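You operate a simulated robot arm through the tools that you are given. There is no shell and no other tool.

You are at the controls of a simulated two-armed robot. One attempt, no reset.

Task
Pick up the blue tally with one hand, pass it to the other hand and put it on the top of the side table.

The check looks at the end state, three seconds after you hand in, the way a careful person would. Anything else that was tipped, shoved, dropped, spilled or broken makes it a failure.

Robot
Two 7-joint arms with two-finger parallel grippers on one trunk, on a base that drives. Base frame: it is fixed to the floor where the robot stands at the start and does not move with it; the origin is under the middle of the robot, x ahead of it, y to its left, z up; the surface under the hand at the start is at about z = 720. Readings come in mm, degrees, newtons and seconds.
The left shoulder is at the start at [60, 143, 926], the right one opposite. With the tool pointing down near the work surface each hand reaches from about 320 to 740 mm from the robot's upright axis, wherever it stands, measured 20 degrees to its own side. Places, roughly: top of the side table [-1100, 1500, 800]. Payload 1.57 kg a hand.
The tool frame of a hand sits at the grasp point between the pads (the TCP): z along the fingers, y along the line on which they close. The tips reach 30 mm beyond it. Largest opening 110 mm; finger width 24, thickness 12; the body of the gripper, 48 by 112 mm, starts 78 mm behind the TCP.
Orientation is told as [roll, pitch, yaw] about the base's x, y, z axes, in that order, counted from this pose: with the fingers straight down and closing along the base's y, the tool's x points along the base's -x, its y along +y and its z along -z.

Tools
- The arms move only by the tool arm_command. It takes "left_plan", "right_plan" or both (then of equal length, played together; a hand with none holds still); each is a list of rows, each an object of numbers (a shift or turn left out is 0, a gripper value left out holds the last): "ax", "ay", "az": the turn, a rotation vector about the tool's x, y, z in degrees; "tx", "ty", "tz": the shift along the tool's x, y, z in mm; "grip": the finger opening in mm, from 0 to 110. In form: [{"ax": .., "ay": .., "az": .., "tx": .., "ty": .., "tz": .., "grip": ..}, ...]. A call has 1 to 20 rows; each row shifts and turns the commanded pose from where the row before left it, along the tool's axes as they then stand. Each row takes 0.2 s and may step no farther than 50 mm and 8.6 degrees from the row before; otherwise, or with a gripper value out of range, the whole call is refused. Where a pose cannot be reached the arm comes as near as it can. A force on the tool above 40 N (or 10 N above the force at the start of the call, whichever is more), or a blocked arm, ends the call early, and 0.2 s more pass. The fingers move at their own pace (about 45 mm/s each) and stop on an object; they squeeze with about 43 N. The grip force told is the motor's: it shows also when the fingers shut on nothing. Time passes only in rows, and 0.2 s behind the last, so rows that do not move let the fingers close. It gives the time, the measured TCP pose, the force on the tool (base axes), the opening and the grip force at its end, in the units of the frame above (readings bear some noise), with the torque about the TCP (base axes, N m) and any sound that the robot's microphone picked up, and new pictures: "pictures" is both (left out), scene, wrist or none (wrist: the cameras of the hands that moved).
- Cameras (640 x 400 px; columns grow to the right, rows downward): "scene" is now at [50.4, -8.4, 1539.2]; the picture's right is [-0.09, -1.00, 0.00], its down [-0.71, 0.07, -0.70] and it looks along [0.70, -0.07, -0.71] (base axes); focal length 257 px, centre (320, 200). "left" rides on the left gripper at [70, -16, -141] in its tool frame; the picture's right is [0.23, 0.97, 0.00], its down [-0.86, 0.20, -0.48] and it looks along [-0.47, 0.11, 0.88] (tool axes); focal length 222 px, centre (320, 200). "right" rides on the right gripper at [70, 16, -141] in its tool frame; the picture's right is [-0.23, 0.97, 0.00], its down [-0.86, -0.20, -0.48] and it looks along [-0.47, -0.11, 0.88] (tool axes); focal length 222 px, centre (320, 200). There is no depth. A picture from a camera that has moved, and an enlarged one, comes with that camera's place and axes in the base frame and with its lens.
- slide_trunk(by): slides the trunk up (or, below 0, down) by that many mm; the arms and the scene camera ride with it, the base frame stays. It gives what a move gives, with no picture.
- steer(legs): drives the robot by 1 to 6 legs, each [ahead, left, turn to the left] in mm, mm and degrees, along the robot's own axes; the way and the turn of a leg run together, so that a leg with both is an arc; at most 1500 mm and 180 degrees a leg. The arms and the cameras ride along, it lands a little off, and it stops where it bumps. It gives what a move gives, and a new picture of the scene camera.
- aim_head(pan, tilt): turns the head with the scene camera to pan (to the left, within 86 degrees either way) and tilt (down, from -29 to 69), counted from straight ahead of the robot. It gives what a move gives, and a new picture of the scene camera.
- close_up(camera, box): a new picture of the part [left, top, right, bottom] of that camera's present view, enlarged. No time passes.
- hand_in(): hands the job in; it is judged then, once.

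Places have to be worked out from the pictures, the camera data and where the tool is seen. Open the grippers and draw the arms clear of the work before you hand the job in, unless the task says otherwise.

The tools are called after "Request:" as name(argument=value, ...) on one line, values as JSON. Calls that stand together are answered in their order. arm_command: Moves the arms, as the interface text tells. Its arguments: {"type":"object","properties":{"left_plan":{"type":"array"},"right_plan":{"type":"array"},"pictures":{"type":"string","enum":["both","scene","wrist","none"]}},"required":[]} The other tools are called the same way: slide_trunk (by) slides the trunk up or down; steer (legs) drives the base; aim_head (pan, tilt) turns the head that bears the scene camera; close_up (camera, box) takes an enlarged picture of a part of a camera's view; hand_in () hands the job in.

At the start:

```text
clock: 0.0
left_eef_pos: [454.4, 79.6, 1028.6]
left_ee_rot: [0.0, -0.1, -0.1]
left_force: [-0.1, -0.3, -0.2]
left_ft_torque: [0.0, -0.01, -0.01]
left_grip_width: 110.1
left_gripper_force: 0.0
right_eef_pos: [514.0, -361.3, 989.2]
right_ee_rot: [0.1, -0.1, 0.0]
right_force: [-0.5, -0.2, 0.0]
right_ft_torque: [0.01, -0.03, -0.01]
right_grip_width: 109.9
right_gripper_force: 0.1
trunk travel left (down, up): [-525.0, 65.0]
robot x, y, heading: [3.3, 0.9, 0.2]
head pan, tilt: [-5.4, 45.3]
```

scene: 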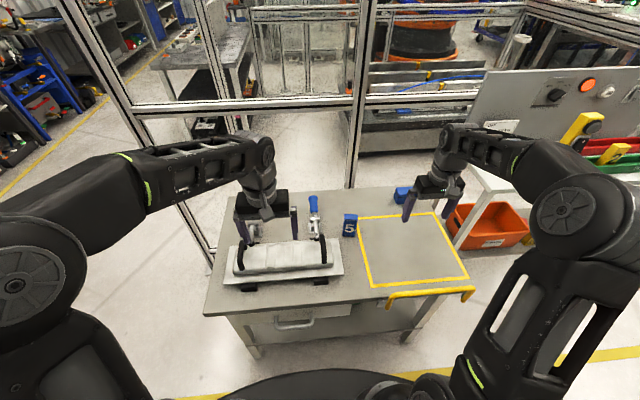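
right: 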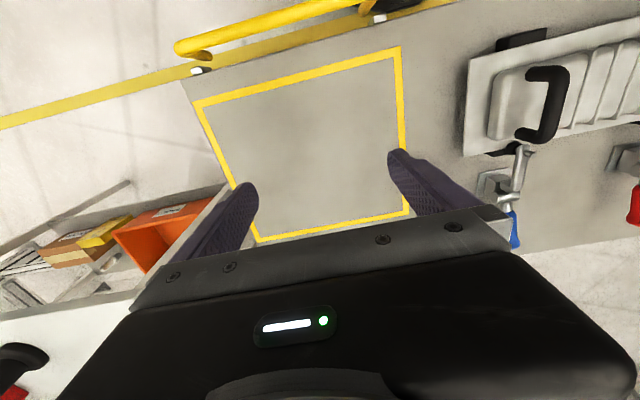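
left: 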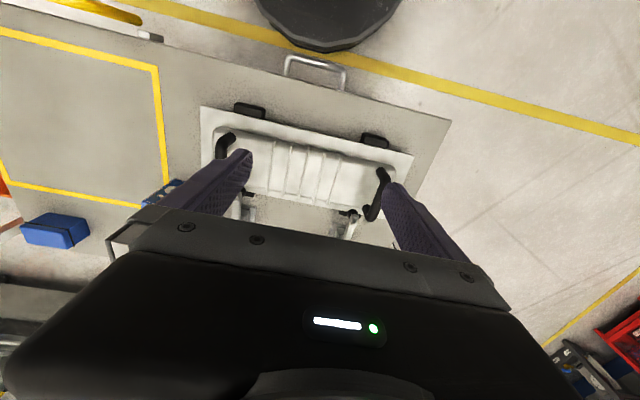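

I see a small blue item marked "5" near (349,225) in the scene view and another blue block near (402,194). I'll enlarge both areas before moving to find out which is the tally.

Request:
close_up(camera="scene", box=[290, 170, 430, 260])

Request:
close_up(camera="left", box=[0, 150, 240, 300])

Request:
close_up(camera="scene", box=[200, 180, 360, 300])

```text
4.44 times, centred on (360, 215) of scene
camera zoom: at [50.4, -8.4, 1539.2], right [-0.09, -1.0, 0.0], down [-0.71, 0.07, -0.7], along [0.7, -0.07, -0.71], focal length 1141 px, centre (142, 133)
```

zoom: 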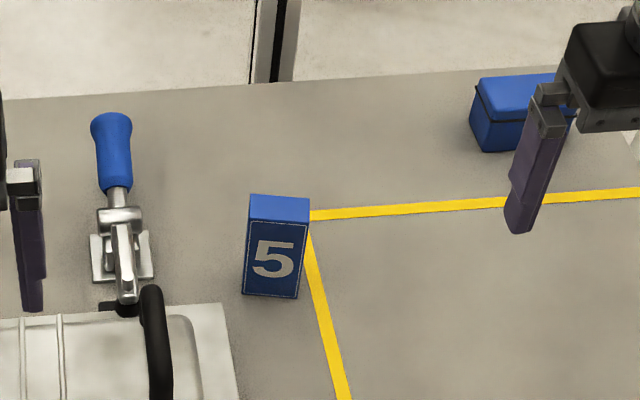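

```text
2.67 times, centred on (120, 225) of left
camera zoom: at [385.2, 62.4, 1167.7], right [-0.23, 0.97, 0.0], down [0.86, 0.2, 0.48], along [0.47, 0.11, -0.88], focal length 592 px, centre (853, 133)
```

zoom: 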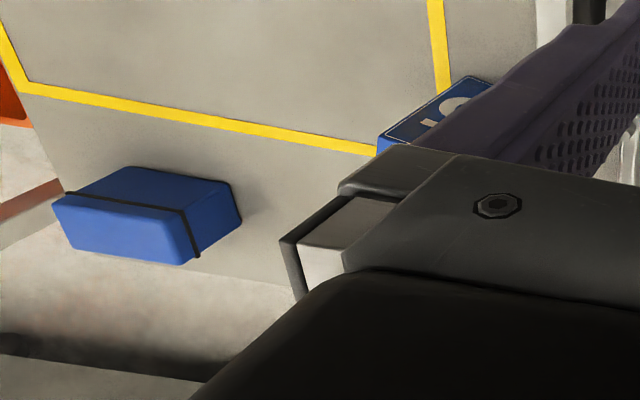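

```text
3.33 times, centred on (280, 240) of scene
camera zoom: at [50.4, -8.4, 1539.2], right [-0.09, -1.0, 0.0], down [-0.71, 0.07, -0.7], along [0.7, -0.07, -0.71], focal length 856 px, centre (453, 67)
```

zoom: 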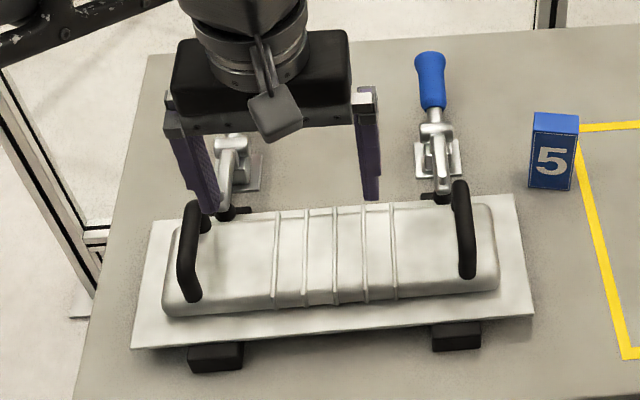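

The block marked "5" looks like the tally: it stands upright at about [660, -183], roughly 51 wide, 28 deep and 100 mm tall. Before moving, I'll turn the head left to look for the side table and the way to it.

Request:
aim_head(pan=86, tilt=25)

```text
clock: 1.7
left_eef_pos: [454.9, 78.8, 1028.1]
left_ee_rot: [0.0, 0.0, -0.1]
left_force: [-0.1, -0.4, -0.3]
left_ft_torque: [0.0, -0.01, -0.02]
left_grip_width: 109.9
left_gripper_force: 0.0
right_eef_pos: [515.5, -361.6, 989.5]
right_ee_rot: [0.0, 0.0, -0.1]
right_force: [-0.3, 0.3, -0.5]
right_ft_torque: [-0.02, 0.0, 0.0]
right_grip_width: 110.1
right_gripper_force: 0.0
trunk travel left (down, up): [-525.0, 65.0]
robot x, y, heading: [-2.7, 1.6, 0.0]
head pan, tilt: [85.9, 25.0]
camera scene: at [-23.8, 91.1, 1570.1], right [1.0, -0.07, 0.0], down [-0.03, -0.42, -0.91], along [0.06, 0.9, -0.42], focal length 257 px, centre (320, 200)
```

scene: 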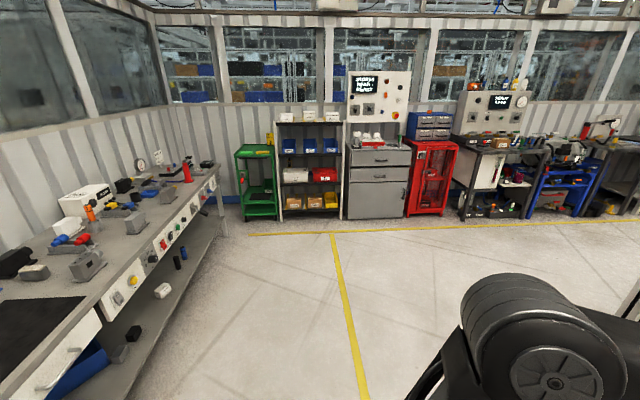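

A long cluttered bench runs along the left, and the given side-table point projects onto it near (122,224). I'll enlarge that region to find free space on it.

Request:
close_up(camera="scene", box=[0, 140, 256, 300])

Request:
close_up(camera="scene", box=[0, 240, 256, 400])

```text
2.50 times, centred on (128, 220) of scene
camera zoom: at [-23.8, 91.1, 1570.1], right [1.0, -0.07, 0.0], down [-0.03, -0.42, -0.91], along [0.06, 0.9, -0.42], focal length 642 px, centre (800, 150)
```

zoom: 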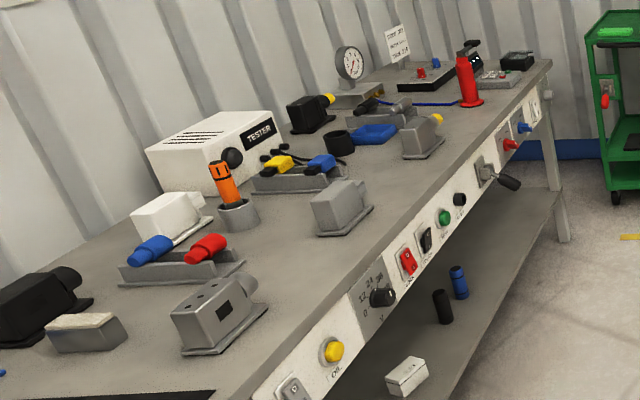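

```text
2.50 times, centred on (128, 320) of scene
camera zoom: at [-23.8, 91.1, 1570.1], right [1.0, -0.07, 0.0], down [-0.03, -0.42, -0.91], along [0.06, 0.9, -0.42], focal length 642 px, centre (800, -100)
```

zoom: 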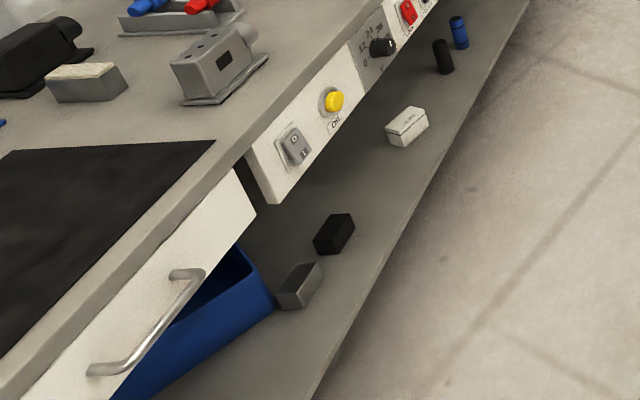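

The bench front edge works out at about x = -890, and there is a free patch on top near [-985, 1240]. I'll look back at the work table, then test in free air whether the right hand can take a tilted side-grasp pose (yaw +77, tilt 45). That would leave the tally's top free for the left hand.

Request:
aim_head(pan=-12, tilt=42)

Request:
arm_command(right_plan=[{"az": -8.5}, {"az": -8.5}, {"az": -8.5}, {"az": -8.5}, {"az": -8.5}, {"az": -8.5}, {"az": -8.5}, {"az": -8.5}, {"az": -8.5}, {"ay": -7.5}, {"ay": -7.5}, {"ay": -7.5}, {"ay": -7.5}, {"ay": -7.5}, {"ay": -7.5}, {"tx": 0}, {"tx": 0}], pictures="both")

```text
clock: 3.4
left_eef_pos: [453.6, 79.7, 1027.9]
left_ee_rot: [0.1, 0.1, 0.0]
left_force: [0.4, 0.5, 0.0]
left_ft_torque: [-0.01, -0.03, -0.02]
left_grip_width: 109.9
left_gripper_force: 0.0
right_eef_pos: [515.5, -360.9, 990.0]
right_ee_rot: [0.1, 0.1, 0.0]
right_force: [0.8, -1.0, 0.7]
right_ft_torque: [-0.01, 0.0, -0.01]
right_grip_width: 109.9
right_gripper_force: 0.0
trunk travel left (down, up): [-525.0, 65.0]
robot x, y, heading: [-0.4, 3.4, 0.1]
head pan, tilt: [-12.0, 42.0]
camera scene: at [51.5, -18.1, 1543.9], right [-0.21, -0.98, 0.0], down [-0.65, 0.14, -0.74], along [0.73, -0.15, -0.67], focal length 257 px, centre (320, 200)
```

scene: 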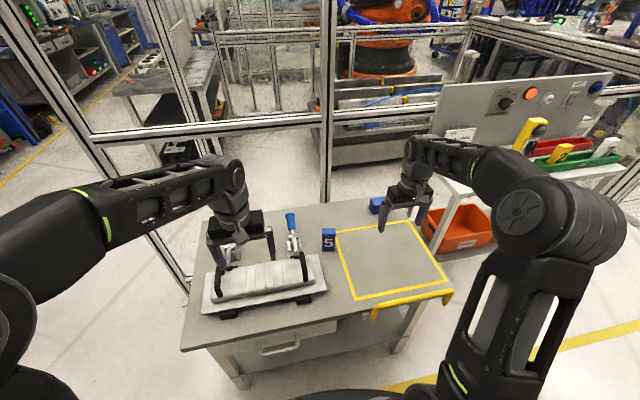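

```text
clock: 7.0
left_eef_pos: [454.7, 78.1, 1027.3]
left_ee_rot: [-0.1, 0.0, 0.0]
left_force: [-0.9, -0.2, 0.3]
left_ft_torque: [-0.02, -0.02, -0.03]
left_grip_width: 109.9
left_gripper_force: 0.1
right_eef_pos: [515.1, -361.0, 989.2]
right_ee_rot: [0.0, -44.9, 76.5]
right_force: [0.4, 0.1, -0.4]
right_ft_torque: [-0.04, -0.01, -0.01]
right_grip_width: 110.0
right_gripper_force: 0.0
trunk travel left (down, up): [-525.0, 65.0]
robot x, y, heading: [-2.7, 0.9, 0.3]
head pan, tilt: [-12.0, 42.0]
camera scene: at [51.5, -18.4, 1543.8], right [-0.21, -0.98, 0.0], down [-0.65, 0.14, -0.74], along [0.73, -0.15, -0.67], focal length 257 px, centre (320, 200)
camera right: at [465.0, -504.1, 1039.5], right [-0.91, 0.38, 0.16], down [0.26, 0.21, 0.94], along [0.33, 0.9, -0.29], focal length 222 px, centre (320, 200)
```

scene: 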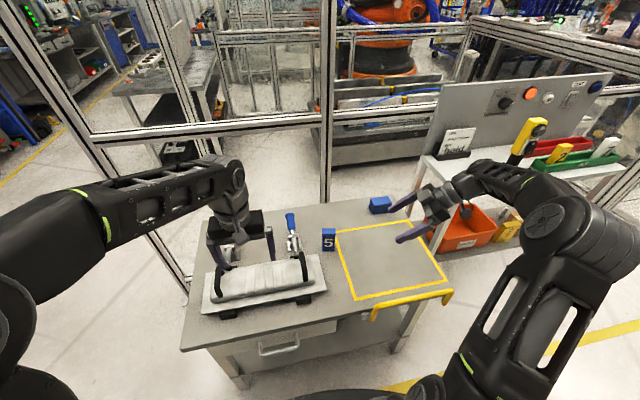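
right: 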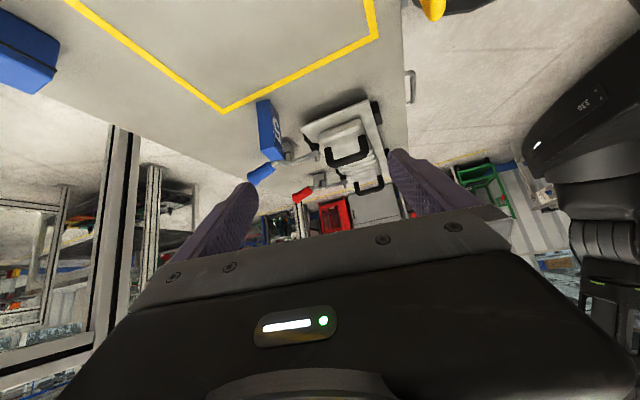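

The right hand took the tilted side pose without trouble. I'll enlarge the tally in the new scene view and in the right wrist view to refine its place and yaw.

Request:
close_up(camera="scene", box=[280, 195, 376, 255])

Request:
close_up(camera="right", box=[190, 80, 350, 180])

```text
6.67 times, centred on (328, 225) of scene
camera zoom: at [51.5, -18.4, 1543.8], right [-0.21, -0.98, 0.0], down [-0.65, 0.14, -0.74], along [0.73, -0.15, -0.67], focal length 1712 px, centre (267, 33)
```

zoom: 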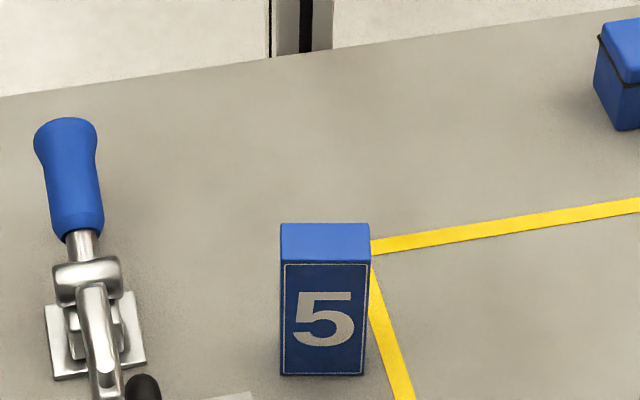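

```text
4.00 times, centred on (270, 130) of right
camera zoom: at [465.0, -504.1, 1039.5], right [-0.91, 0.38, 0.16], down [0.26, 0.21, 0.94], along [0.33, 0.9, -0.29], focal length 888 px, centre (520, 480)
```

zoom: 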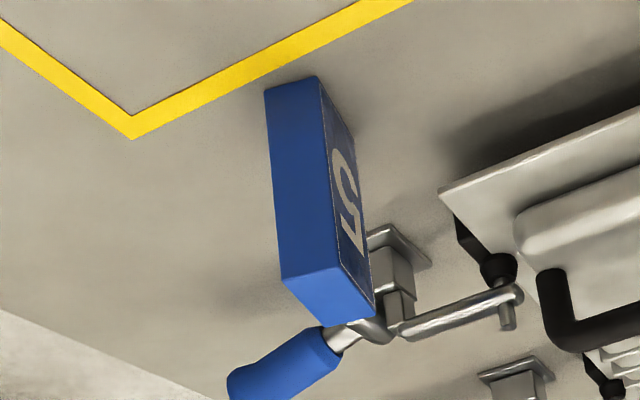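

The two scene views and the wrist view agree: tally centre about [660, -181], yaw about -12.6°, size about 50 x 29 x 100 mm, standing at z ≈ 720. I'll bring the right hand to a pre-grasp point 150 mm back along its fingers and narrow the opening to 50 mm.

Request:
arm_command(right_plan=[{"tx": 3.9, "ty": -19.86, "tz": 30.84, "grip": 50}, {"tx": 3.9, "ty": -19.86, "tz": 30.84}, {"tx": 3.9, "ty": -19.86, "tz": 30.84}, {"tx": 3.9, "ty": -19.86, "tz": 30.84}, {"tx": 3.9, "ty": -19.86, "tz": 30.84}, {"tx": 0}, {"tx": 0}], pictures="both")

```text
clock: 8.6
left_eef_pos: [453.7, 78.6, 1027.5]
left_ee_rot: [0.0, -0.1, -0.1]
left_force: [1.6, -0.1, 0.5]
left_ft_torque: [-0.01, -0.01, 0.01]
left_grip_width: 110.1
left_gripper_force: 0.0
right_eef_pos: [634.0, -291.0, 866.6]
right_ee_rot: [0.1, -45.0, 76.6]
right_force: [0.0, 0.2, -0.6]
right_ft_torque: [0.0, -0.02, 0.01]
right_grip_width: 49.9
right_gripper_force: 0.1
trunk travel left (down, up): [-525.0, 65.0]
robot x, y, heading: [-1.8, -0.7, -0.2]
head pan, tilt: [-12.0, 42.0]
camera scene: at [51.7, -18.2, 1543.8], right [-0.21, -0.98, 0.0], down [-0.65, 0.14, -0.74], along [0.73, -0.15, -0.67], focal length 257 px, centre (320, 200)
camera right: at [584.3, -434.1, 916.9], right [-0.91, 0.38, 0.16], down [0.26, 0.21, 0.94], along [0.33, 0.9, -0.29], focal length 222 px, centre (320, 200)
```

scene: 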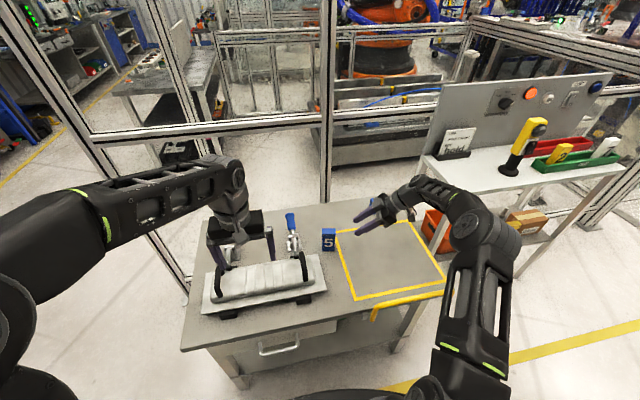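
right: 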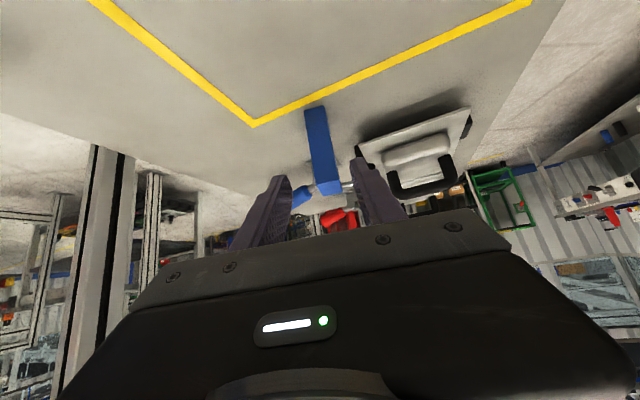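

Request:
close_up(camera="right", box=[230, 90, 422, 210])

Request:
close_up(camera="scene", box=[280, 180, 440, 280])

```text
3.33 times, centred on (326, 150) of right
camera zoom: at [584.3, -434.1, 916.9], right [-0.91, 0.38, 0.16], down [0.26, 0.21, 0.94], along [0.33, 0.9, -0.29], focal length 740 px, centre (300, 367)
```

zoom: 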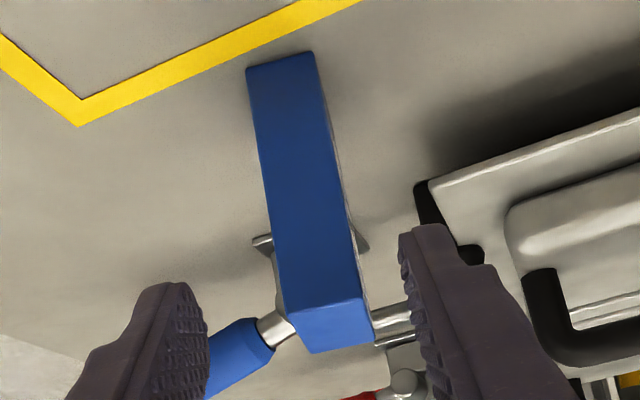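

```text
4.00 times, centred on (360, 230) of scene
camera zoom: at [51.7, -18.2, 1543.8], right [-0.21, -0.98, 0.0], down [-0.65, 0.14, -0.74], along [0.73, -0.15, -0.67], focal length 1027 px, centre (160, 80)
```

zoom: 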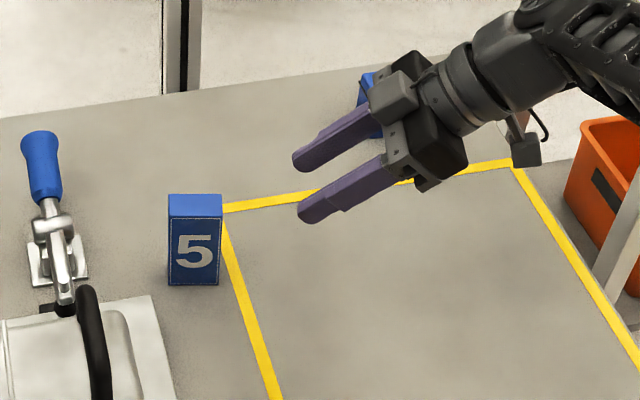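

The wrist view confirms the tally centre within 1–2 mm, and the fingers line up with it. I'll advance 100 mm along the fingers, then check before going the rest of the way.

Request:
arm_command(right_plan=[{"tz": 25}, {"tz": 25}, {"tz": 25}, {"tz": 25}, {"tz": 0}, {"tz": 0}], pictures="both")

```text
clock: 10.0
left_eef_pos: [454.5, 79.2, 1027.4]
left_ee_rot: [0.0, -0.1, 0.0]
left_force: [0.5, -0.2, 0.0]
left_ft_torque: [0.02, 0.0, -0.01]
left_grip_width: 110.0
left_gripper_force: 0.0
right_eef_pos: [650.8, -222.2, 796.3]
right_ee_rot: [0.0, -45.0, 76.5]
right_force: [-0.1, -0.6, 0.5]
right_ft_torque: [0.0, -0.01, 0.02]
right_grip_width: 50.3
right_gripper_force: 0.1
trunk travel left (down, up): [-525.0, 65.0]
robot x, y, heading: [-4.2, -1.5, -0.1]
head pan, tilt: [-12.0, 42.0]
camera scene: at [51.5, -18.1, 1543.9], right [-0.21, -0.98, 0.0], down [-0.65, 0.14, -0.74], along [0.73, -0.15, -0.67], focal length 257 px, centre (320, 200)
camera right: at [601.1, -365.3, 846.2], right [-0.91, 0.38, 0.16], down [0.26, 0.21, 0.94], along [0.33, 0.9, -0.29], focal length 222 px, centre (320, 200)
```

scene: 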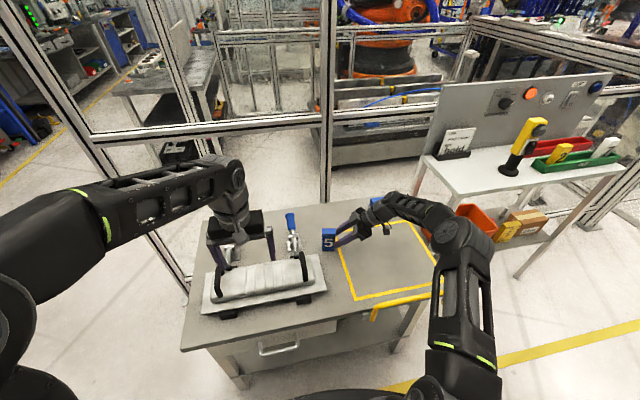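
right: 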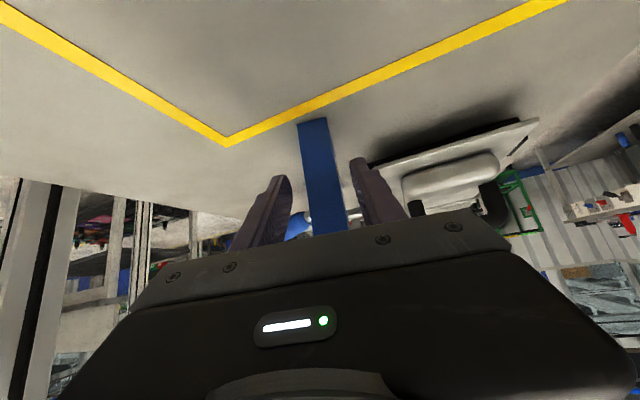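

The tally sits between the two fingertips. I'll check the gaps once more in an enlarged view before the last 50 mm.

Request:
close_up(camera="right", box=[224, 110, 416, 230])

Request:
close_up(camera="scene", box=[290, 190, 418, 270])

```text
3.33 times, centred on (320, 170) of right
camera zoom: at [601.1, -365.3, 846.2], right [-0.91, 0.38, 0.16], down [0.26, 0.21, 0.94], along [0.33, 0.9, -0.29], focal length 740 px, centre (320, 300)
```

zoom: 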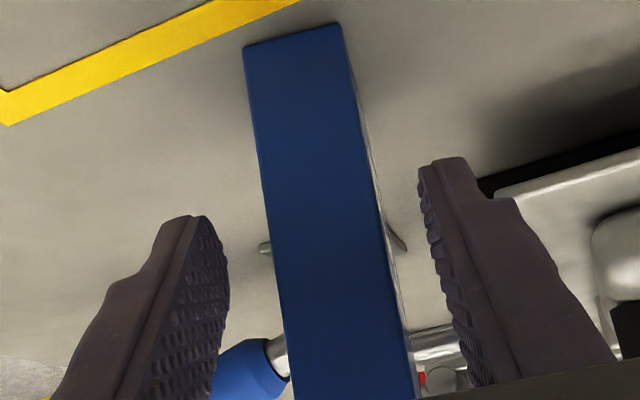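

```text
5.00 times, centred on (354, 230) of scene
camera zoom: at [51.5, -18.1, 1543.9], right [-0.21, -0.98, 0.0], down [-0.65, 0.14, -0.74], along [0.73, -0.15, -0.67], focal length 1284 px, centre (150, 50)
```

zoom: 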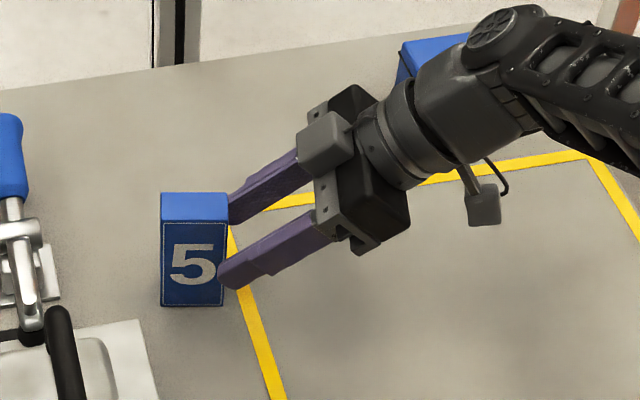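

The tally is centred between the fingers with about 10 mm on each side. I'll advance the last 50 mm and close.

Request:
arm_command(right_plan=[{"tz": 17}, {"tz": 17}, {"tz": 16}, {"tz": 0}, {"tz": 0}, {"grip": 0}, {"grip": 0}, {"grip": 0}, {"grip": 0}, {"grip": 0}], pictures="both")

```text
clock: 12.2
left_eef_pos: [453.7, 78.6, 1026.8]
left_ee_rot: [0.0, 0.0, 0.1]
left_force: [-0.1, -0.3, -0.4]
left_ft_torque: [-0.02, -0.05, -0.02]
left_grip_width: 109.8
left_gripper_force: 0.0
right_eef_pos: [658.6, -187.6, 760.0]
right_ee_rot: [0.0, -45.0, 76.5]
right_force: [-0.4, -1.1, -0.4]
right_ft_torque: [0.04, 0.02, 0.01]
right_grip_width: 27.4
right_gripper_force: 38.0
trunk travel left (down, up): [-525.0, 65.0]
robot x, y, heading: [0.8, 4.1, 0.1]
head pan, tilt: [-12.0, 42.0]
camera scene: at [51.5, -18.1, 1543.9], right [-0.21, -0.98, 0.0], down [-0.65, 0.14, -0.74], along [0.73, -0.15, -0.67], focal length 257 px, centre (320, 200)
camera right: at [609.0, -331.1, 810.8], right [-0.91, 0.38, 0.16], down [0.26, 0.21, 0.94], along [0.33, 0.9, -0.29], focal length 222 px, centre (320, 200)
```

scene: 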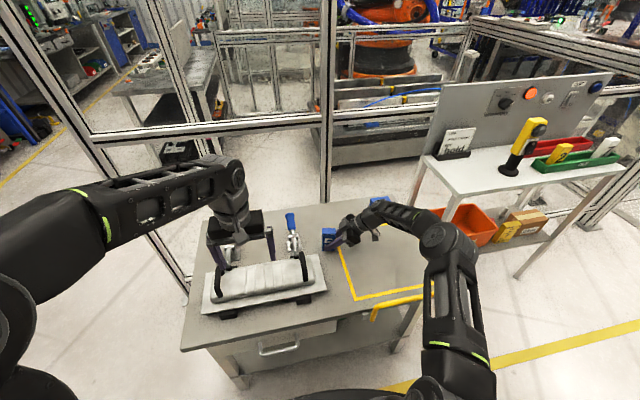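
right: 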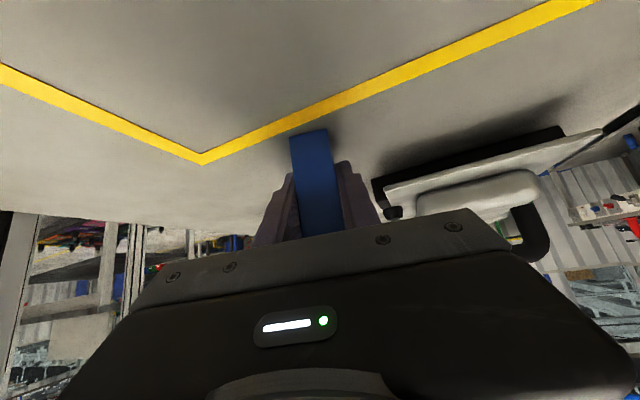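

The right hand has the tally: opening 27.4 mm, grip force 38 N. I'll lift it straight up, and raise the left hand at the same time and turn it to yaw about -103 so it can take the tally's top with its camera facing away.

Request:
arm_command(right_plan=[{"tx": -7, "tz": -7}, {"tx": -14, "tz": -14}, {"tx": -21.2, "tz": -21.2}, {"tx": -21.2, "tz": -21.2}, {"tx": -21.2, "tz": -21.2}, {"tx": -21.2, "tz": -21.2}, {"tx": -21.2, "tz": -21.2}, {"tx": -21.2, "tz": -21.2}, {"tx": -21.2, "tz": -21.2}, {"tx": 0}, {"tx": 0}, {"tx": 0}, {"tx": 0}, {"tx": 0}, {"tx": 0}, {"tx": 0}, {"tx": 0}, {"tx": 0}], left_plan=[{"tz": -30}, {"tz": -30}, {"tz": -30}, {"tz": -30}, {"az": 7.96}, {"az": 7.96}, {"az": 7.96}, {"az": 7.96}, {"az": 7.96}, {"az": 7.96}, {"az": 7.96}, {"az": 7.96}, {"az": 7.96}, {"az": 7.96}, {"az": 7.96}, {"az": 7.96}, {"az": 7.96}, {"az": 0}], pictures="both")

```text
clock: 16.0
left_eef_pos: [453.1, 78.7, 1102.7]
left_ee_rot: [0.0, 0.0, -103.6]
left_force: [0.5, 0.1, -0.4]
left_ft_torque: [0.03, -0.03, -0.03]
left_grip_width: 109.8
left_gripper_force: 0.0
left hand out of reach, approached as far as the arm can: row 3, 4
right_eef_pos: [658.5, -189.9, 1000.4]
right_ee_rot: [0.0, -45.0, 76.5]
right_force: [0.5, -0.3, -1.5]
right_ft_torque: [-0.01, -0.02, 0.04]
right_grip_width: 27.4
right_gripper_force: 37.9
trunk travel left (down, up): [-525.0, 65.0]
robot x, y, heading: [1.3, -0.5, -0.1]
head pan, tilt: [-12.0, 42.0]
camera scene: at [51.6, -18.2, 1543.9], right [-0.21, -0.98, 0.0], down [-0.65, 0.14, -0.74], along [0.73, -0.15, -0.67], focal length 257 px, centre (320, 200)
camera right: at [608.9, -332.1, 1050.3], right [-0.91, 0.38, 0.16], down [0.26, 0.21, 0.94], along [0.33, 0.9, -0.29], focal length 222 px, centre (320, 200)
camera left: at [454.1, 149.7, 1243.6], right [1.0, -0.01, 0.0], down [-0.01, -0.88, 0.48], along [0.0, -0.48, -0.88], focal length 222 px, centre (320, 200)
```

scene: 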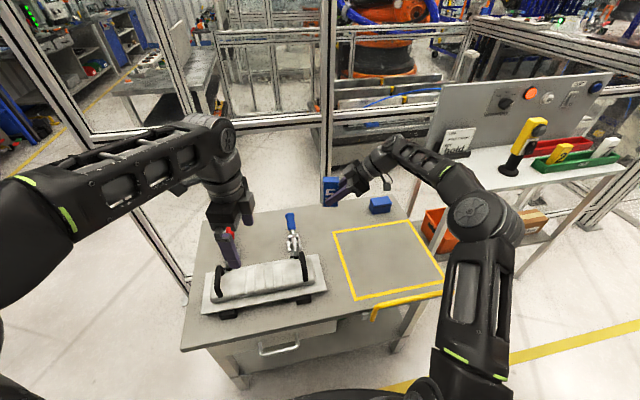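
right: 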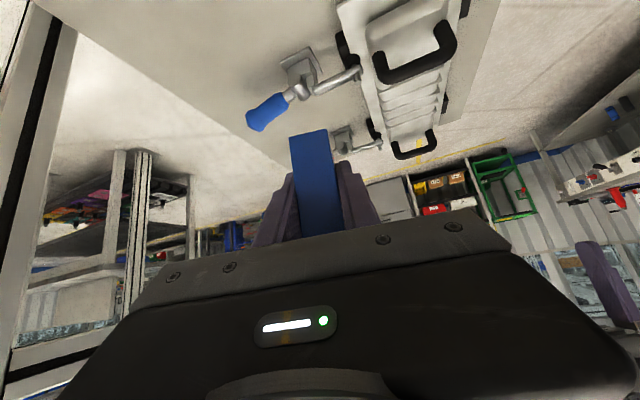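
left: 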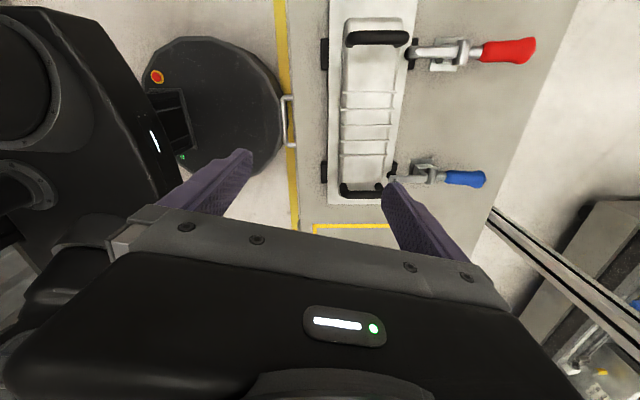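

The right hand holds the tally at z ≈ 1000, and the left has turned to yaw -103.6 but tops out at z ≈ 1103 there. I'll bring the tally in closer, to about [450, -20] with the right TCP at z = 900, where both arms reach comfortably.

Request:
arm_command(right_plan=[{"tx": -0.8, "ty": 30.25, "tz": 18.4}, {"tx": -0.8, "ty": 30.25, "tz": 18.4}, {"tx": -0.8, "ty": 30.25, "tz": 18.4}, {"tx": -0.8, "ty": 30.25, "tz": 18.4}, {"tx": -0.8, "ty": 30.25, "tz": 18.4}, {"tx": -0.8, "ty": 30.25, "tz": 18.4}, {"tx": -0.8, "ty": 30.25, "tz": 18.4}, {"tx": -0.8, "ty": 30.25, "tz": 18.4}, {"tx": 0}, {"tx": 0}], pictures="both")

```text
clock: 18.2
left_eef_pos: [453.4, 79.2, 1103.7]
left_ee_rot: [0.0, 0.1, -103.5]
left_force: [-0.1, -0.5, -0.5]
left_ft_torque: [-0.05, -0.01, 0.01]
left_grip_width: 110.0
left_gripper_force: 0.1
right_eef_pos: [449.5, -26.4, 901.4]
right_ee_rot: [-0.1, -45.0, 76.6]
right_force: [0.4, 0.0, -0.7]
right_ft_torque: [-0.03, 0.01, -0.01]
right_grip_width: 27.4
right_gripper_force: 38.4
trunk travel left (down, up): [-525.0, 65.0]
robot x, y, heading: [-1.7, 0.2, 0.1]
head pan, tilt: [-12.0, 42.0]
camera scene: at [51.5, -18.1, 1543.9], right [-0.21, -0.98, 0.0], down [-0.65, 0.14, -0.74], along [0.73, -0.15, -0.67], focal length 257 px, centre (320, 200)
camera right: at [398.6, -169.0, 951.1], right [-0.91, 0.38, 0.16], down [0.26, 0.21, 0.94], along [0.33, 0.9, -0.29], focal length 222 px, centre (320, 200)
```

scene: 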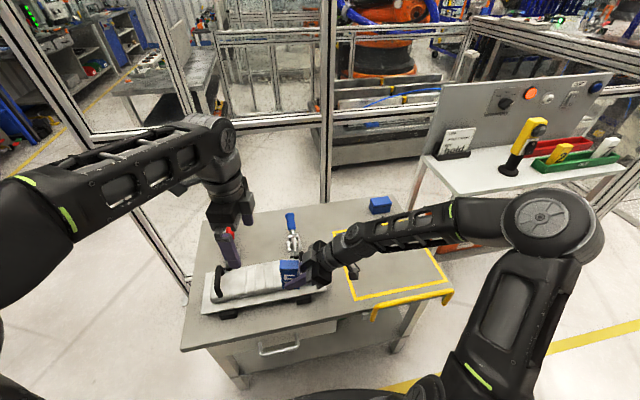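
right: 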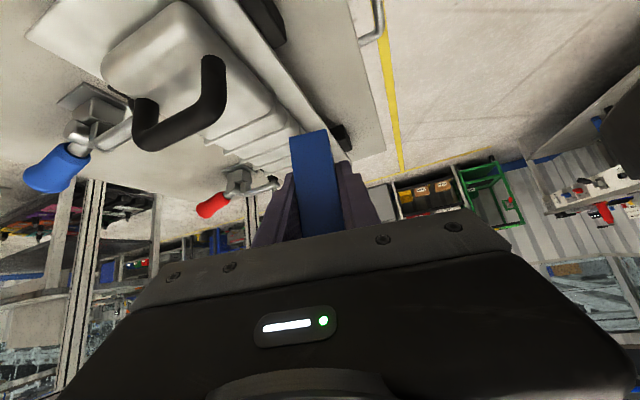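

The tally centre should now be at about [451.5, -19.6], with its top near z = 961. I'll bring the left hand above it at z ≈ 1060 with a 64 mm opening and take wrist pictures to check the alignment.

Request:
arm_command(left_plan=[{"tz": 22, "grip": 64}, {"tz": 22}, {"tx": -19.3, "ty": 4.24}, {"tx": -19.3, "ty": 4.24}, {"tx": -19.3, "ty": 4.24}, {"tx": -19.3, "ty": 4.24}, {"tx": -19.3, "ty": 4.24}, {"tx": 0}, {"tx": 0}], pictures="both")

```text
clock: 20.2
left_eef_pos: [450.4, -19.3, 1058.1]
left_ee_rot: [0.0, 0.0, -103.5]
left_force: [0.1, -0.2, -0.5]
left_ft_torque: [0.02, 0.01, 0.02]
left_grip_width: 64.0
left_gripper_force: 0.1
right_eef_pos: [449.2, -26.9, 901.0]
right_ee_rot: [0.1, -45.0, 76.5]
right_force: [0.3, 0.6, -0.4]
right_ft_torque: [0.0, 0.03, 0.01]
right_grip_width: 27.6
right_gripper_force: 38.4
trunk travel left (down, up): [-525.0, 65.0]
robot x, y, heading: [0.6, -0.6, 0.2]
head pan, tilt: [-12.0, 42.0]
camera scene: at [51.5, -18.3, 1543.9], right [-0.21, -0.98, 0.0], down [-0.65, 0.14, -0.74], along [0.73, -0.15, -0.67], focal length 257 px, centre (320, 200)
camera left: at [451.5, 50.8, 1199.2], right [1.0, -0.01, 0.0], down [-0.01, -0.88, 0.48], along [0.0, -0.48, -0.88], focal length 222 px, centre (320, 200)
```

scene: 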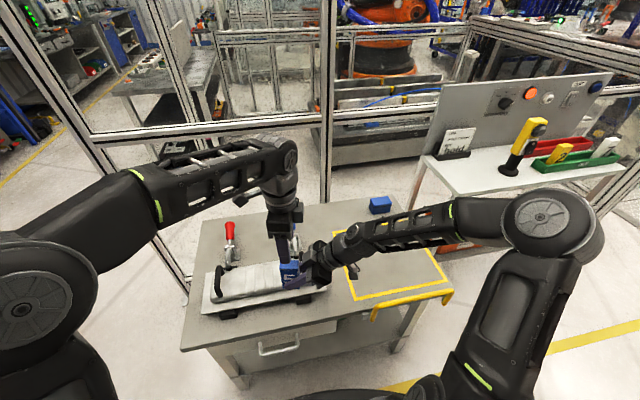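
left: 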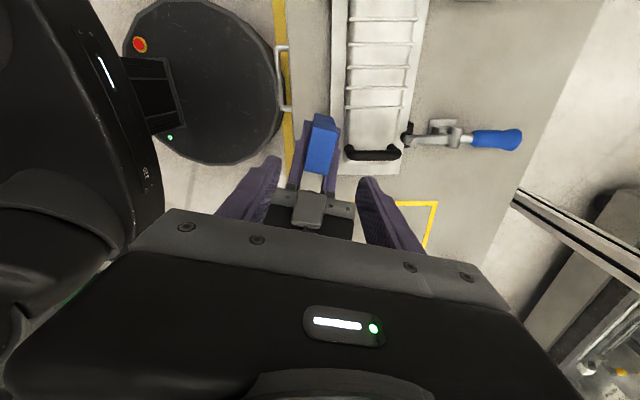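

The left hand is at [450.4, -19.3, 1058] above the tally. I'll enlarge both views to check that its fingers straddle the tally and clear the right hand.

Request:
close_up(camera="left", box=[230, 100, 422, 220])

Request:
close_up(camera="scene", box=[230, 190, 390, 290])

```text
3.33 times, centred on (326, 160) of left
camera zoom: at [451.5, 50.8, 1199.2], right [1.0, -0.01, 0.0], down [-0.01, -0.88, 0.48], along [0.0, -0.48, -0.88], focal length 740 px, centre (300, 333)
```

zoom: 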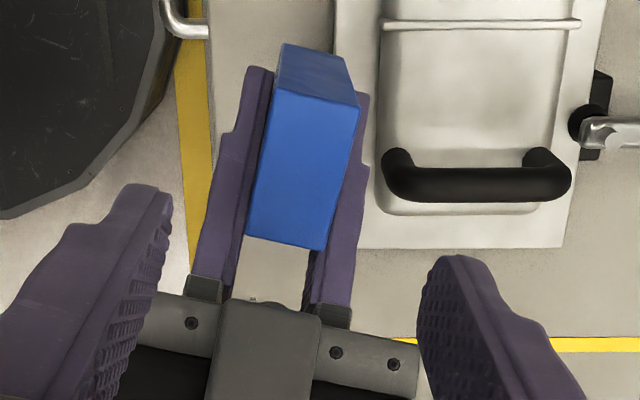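

```text
4.00 times, centred on (310, 240) of scene
camera zoom: at [51.5, -18.3, 1543.9], right [-0.21, -0.98, 0.0], down [-0.65, 0.14, -0.74], along [0.73, -0.15, -0.67], focal length 1027 px, centre (360, 40)
```

zoom: 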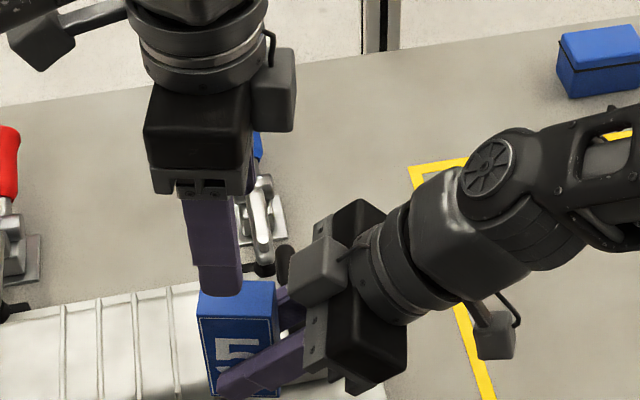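

From the left wrist view I measure the top-face centre at [451.4, -19.8] with heading 76.6°, so the left hand lines up with it. I'll shift 4 mm toward the free side and lower to TCP z ≈ 959, which puts the fingertips about 30 mm down the tally and above the right fingers.

Request:
arm_command(left_plan=[{"tx": 3.75, "ty": 1.06, "tz": 16.5}, {"tz": 16.5}, {"tz": 16.5}, {"tz": 16.5}, {"tz": 16.5}, {"tz": 16.5}, {"tz": 0}, {"tz": 0}], pictures="both")

Request:
close_up(camera="left", box=[230, 100, 422, 220])

Request:
close_up(camera="scene", box=[230, 190, 390, 290])

```text
clock: 22.0
left_eef_pos: [453.6, -17.0, 959.2]
left_ee_rot: [0.1, 0.0, -103.5]
left_force: [-1.1, -0.4, -0.8]
left_ft_torque: [0.04, 0.0, -0.01]
left_grip_width: 64.1
left_gripper_force: 0.0
right_eef_pos: [448.6, -25.8, 900.3]
right_ee_rot: [0.1, -44.9, 76.5]
right_force: [0.8, 0.3, -1.5]
right_ft_torque: [0.0, -0.02, -0.02]
right_grip_width: 27.5
right_gripper_force: 37.3
trunk travel left (down, up): [-525.0, 65.0]
robot x, y, heading: [2.4, 0.2, -0.2]
head pan, tilt: [-12.0, 42.0]
camera scene: at [51.5, -18.1, 1543.9], right [-0.21, -0.98, 0.0], down [-0.65, 0.14, -0.74], along [0.73, -0.15, -0.67], focal length 257 px, centre (320, 200)
camera left: at [453.8, 54.6, 1100.2], right [1.0, -0.01, 0.0], down [-0.01, -0.88, 0.48], along [0.0, -0.48, -0.88], focal length 222 px, centre (320, 200)
```

scene: 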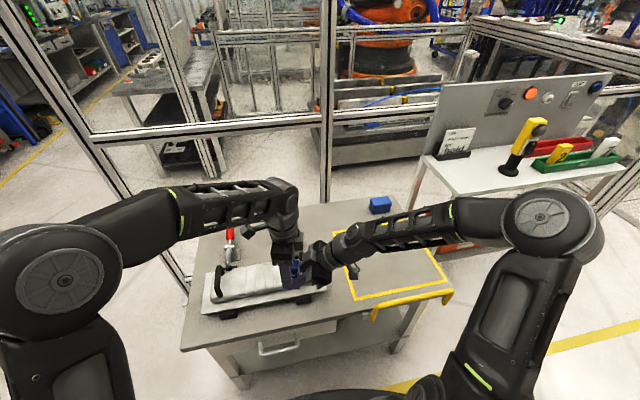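
left: 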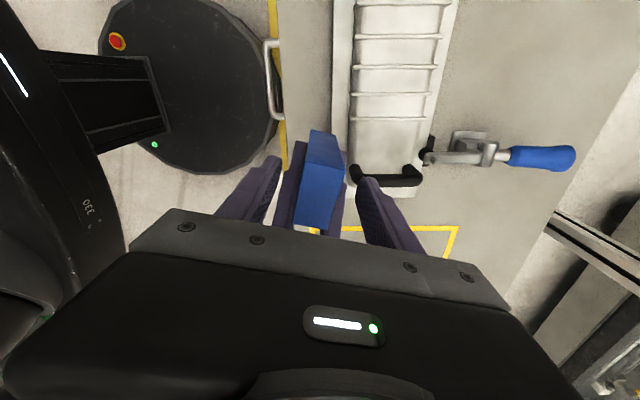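

```text
3.33 times, centred on (326, 160) of left
camera zoom: at [453.8, 54.6, 1100.2], right [1.0, -0.01, 0.0], down [-0.01, -0.88, 0.48], along [0.0, -0.48, -0.88], focal length 740 px, centre (300, 333)
```

zoom: 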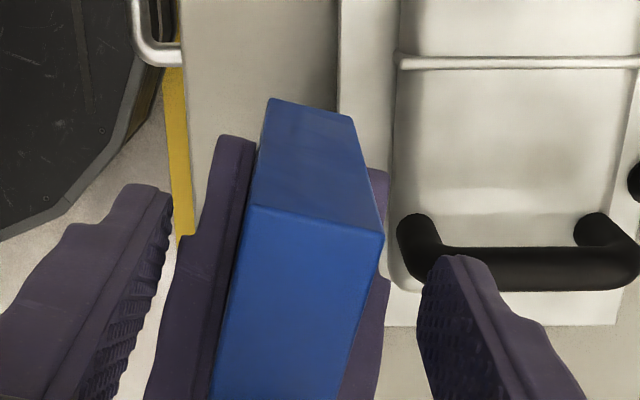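

```text
4.00 times, centred on (310, 240) of scene
camera zoom: at [51.5, -18.1, 1543.9], right [-0.21, -0.98, 0.0], down [-0.65, 0.14, -0.74], along [0.73, -0.15, -0.67], focal length 1027 px, centre (360, 40)
```

zoom: 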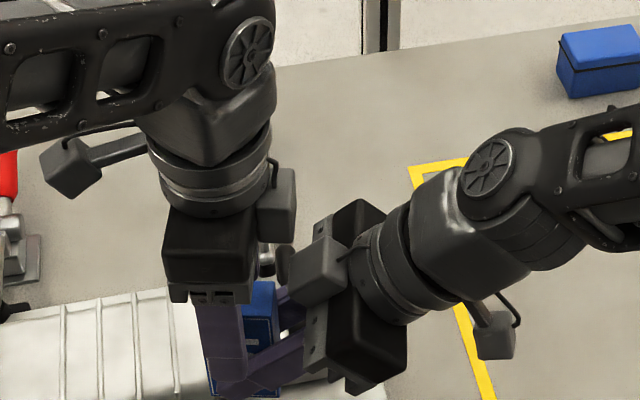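

The left fingers straddle the tally evenly, with their tips at z ≈ 929, above the right finger strip (about 919 there). I'll close the left gripper and check the opening it stops at.

Request:
arm_command(left_plan=[{"grip": 0}, {"grip": 0}, {"grip": 0}, {"grip": 0}, {"grip": 0}, {"grip": 0}], pictures="both")

Request:
close_up(camera="left", box=[230, 100, 422, 220])

```text
clock: 23.4
left_eef_pos: [452.4, -16.1, 959.7]
left_ee_rot: [-0.2, 0.0, -103.5]
left_force: [-11.0, 1.8, 3.9]
left_ft_torque: [0.02, 0.21, -0.12]
left_grip_width: 27.4
left_gripper_force: 37.7
right_eef_pos: [449.7, -26.2, 900.3]
right_ee_rot: [-0.2, -45.0, 76.4]
right_force: [11.2, -1.5, -4.5]
right_ft_torque: [0.06, 0.4, 0.01]
right_grip_width: 27.6
right_gripper_force: 37.8
trunk travel left (down, up): [-525.0, 65.0]
robot x, y, heading: [-0.9, 0.1, -0.0]
head pan, tilt: [-12.0, 42.0]
camera scene: at [51.5, -18.1, 1543.9], right [-0.21, -0.98, 0.0], down [-0.65, 0.14, -0.74], along [0.73, -0.15, -0.67], focal length 257 px, centre (320, 200)
camera left: at [453.5, 54.4, 1100.2], right [1.0, -0.01, 0.0], down [-0.01, -0.88, 0.48], along [0.0, -0.48, -0.88], focal length 222 px, centre (320, 200)
```

scene: 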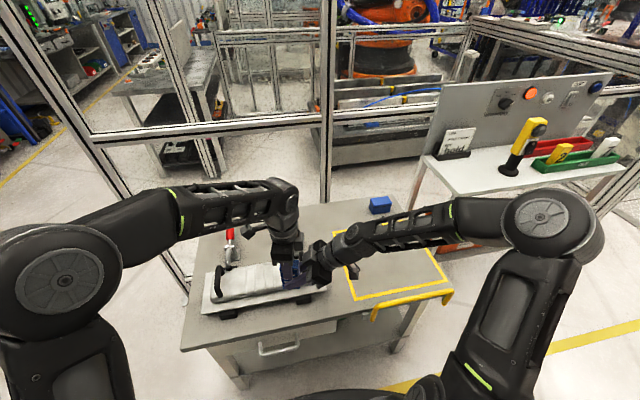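
left: 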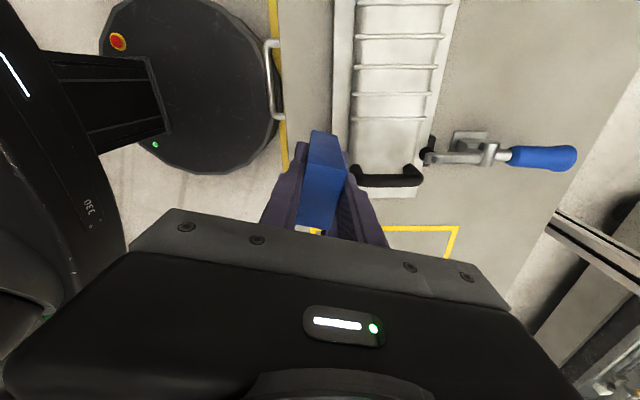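

```text
3.33 times, centred on (326, 160) of left
camera zoom: at [453.5, 54.4, 1100.2], right [1.0, -0.01, 0.0], down [-0.01, -0.88, 0.48], along [0.0, -0.48, -0.88], focal length 740 px, centre (300, 333)
```

zoom: 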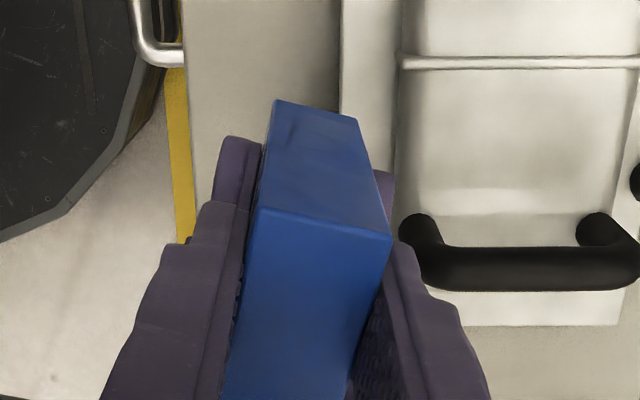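

Both hands hold the tally at 27.4 mm. I'll open the right gripper and back it out along its own fingers, away from the left hand.

Request:
arm_command(right_plan=[{"grip": 62}, {"grip": 62}, {"grip": 62}, {"tz": -10}, {"tz": -20}, {"tz": -25}, {"tz": -25}, {"tz": -25}, {"tz": -25}, {"tz": -25}, {"tz": -25}, {"tz": 0}], pictures="both")

Request:
close_up(camera="scene", box=[230, 190, 390, 290])

Request:
close_up(camera="left", box=[230, 100, 422, 220])

```text
clock: 26.0
left_eef_pos: [452.4, -17.6, 959.5]
left_ee_rot: [0.0, 0.0, -103.5]
left_force: [0.4, 0.5, 0.0]
left_ft_torque: [0.0, 0.0, 0.01]
left_grip_width: 27.3
left_gripper_force: 38.3
right_eef_pos: [419.5, -150.9, 1028.6]
right_ee_rot: [0.1, -45.0, 76.5]
right_force: [0.8, 0.5, 0.4]
right_ft_torque: [0.0, 0.01, -0.03]
right_grip_width: 61.8
right_gripper_force: 0.2
trunk travel left (down, up): [-525.0, 65.0]
robot x, y, heading: [0.0, -1.4, -0.0]
head pan, tilt: [-12.0, 42.0]
camera scene: at [51.6, -18.2, 1543.8], right [-0.21, -0.98, 0.0], down [-0.65, 0.14, -0.74], along [0.73, -0.15, -0.67], focal length 257 px, centre (320, 200)
camera right: at [370.2, -293.7, 1079.0], right [-0.91, 0.38, 0.16], down [0.26, 0.21, 0.94], along [0.33, 0.9, -0.29], focal length 222 px, centre (320, 200)
```

scene: 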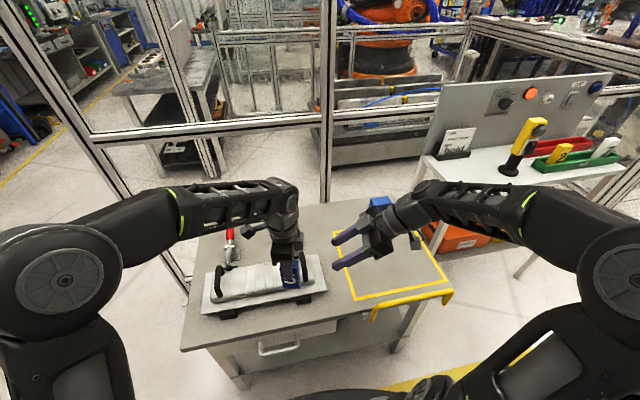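
right: 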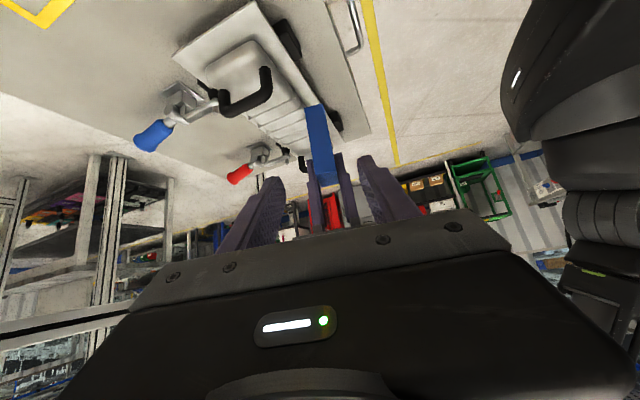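

```text
4.00 times, centred on (310, 240) of scene
camera zoom: at [51.6, -18.2, 1543.8], right [-0.21, -0.98, 0.0], down [-0.65, 0.14, -0.74], along [0.73, -0.15, -0.67], focal length 1027 px, centre (360, 40)
```

zoom: 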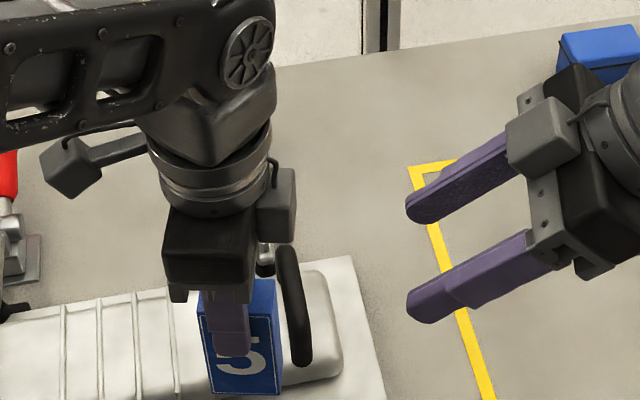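

```text
3.33 times, centred on (326, 160) of left
camera zoom: at [453.9, 54.6, 1100.3], right [1.0, -0.01, 0.0], down [-0.01, -0.88, 0.48], along [0.0, -0.48, -0.88], focal length 740 px, centre (300, 333)
```

zoom: 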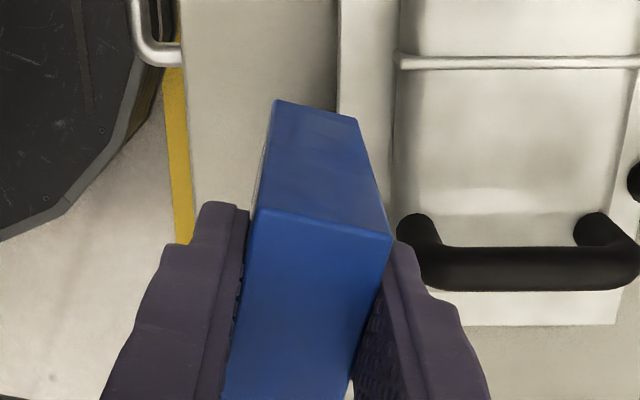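

The handover worked: the left hand holds the tally alone (27.3 mm, 38 N) and the right is clear. I'll raise the left hand 90 mm so it clears everything on the table, draw the right hand back and up, and look toward the rear left before driving.

Request:
arm_command(left_plan=[{"tz": -15}, {"tz": -15}, {"tz": -20}, {"tz": -20}, {"tz": -20}, {"tz": 0}], right_plan=[{"tz": -20}, {"tz": -20}, {"tz": -10}, {"tz": 0}, {"tz": 0}, {"tz": 0}], pictures="none")

Request:
aim_head(pan=86, tilt=48)

```text
clock: 27.4
left_eef_pos: [453.9, -17.5, 1049.7]
left_ee_rot: [0.0, 0.0, -103.5]
left_force: [0.1, -0.7, -1.0]
left_ft_torque: [0.02, 0.02, 0.0]
left_grip_width: 27.4
left_gripper_force: 38.2
right_eef_pos: [411.1, -186.3, 1064.1]
right_ee_rot: [0.0, -45.0, 76.5]
right_force: [-0.2, 0.4, 0.6]
right_ft_torque: [0.01, -0.01, 0.0]
right_grip_width: 61.8
right_gripper_force: 0.1
trunk travel left (down, up): [-525.0, 65.0]
robot x, y, heading: [1.1, 0.1, -0.3]
head pan, tilt: [-12.0, 42.0]
```

```text
clock: 29.1
left_eef_pos: [453.5, -17.1, 1049.6]
left_ee_rot: [-0.1, 0.1, -103.5]
left_force: [0.1, 0.4, -1.9]
left_ft_torque: [0.0, 0.0, -0.02]
left_grip_width: 27.2
left_gripper_force: 37.9
right_eef_pos: [411.2, -186.0, 1064.1]
right_ee_rot: [0.0, -45.0, 76.6]
right_force: [0.2, 0.6, -0.2]
right_ft_torque: [0.01, -0.01, 0.01]
right_grip_width: 62.1
right_gripper_force: 0.1
trunk travel left (down, up): [-525.0, 65.0]
robot x, y, heading: [-0.7, 0.6, 0.1]
head pan, tilt: [85.9, 48.0]
camera scene: at [-24.7, 77.8, 1535.4], right [1.0, -0.07, 0.0], down [-0.05, -0.74, -0.67], along [0.05, 0.67, -0.74], focal length 257 px, centre (320, 200)
```

scene: 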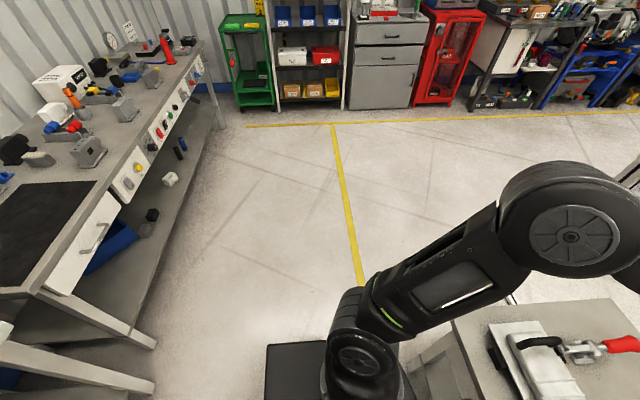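

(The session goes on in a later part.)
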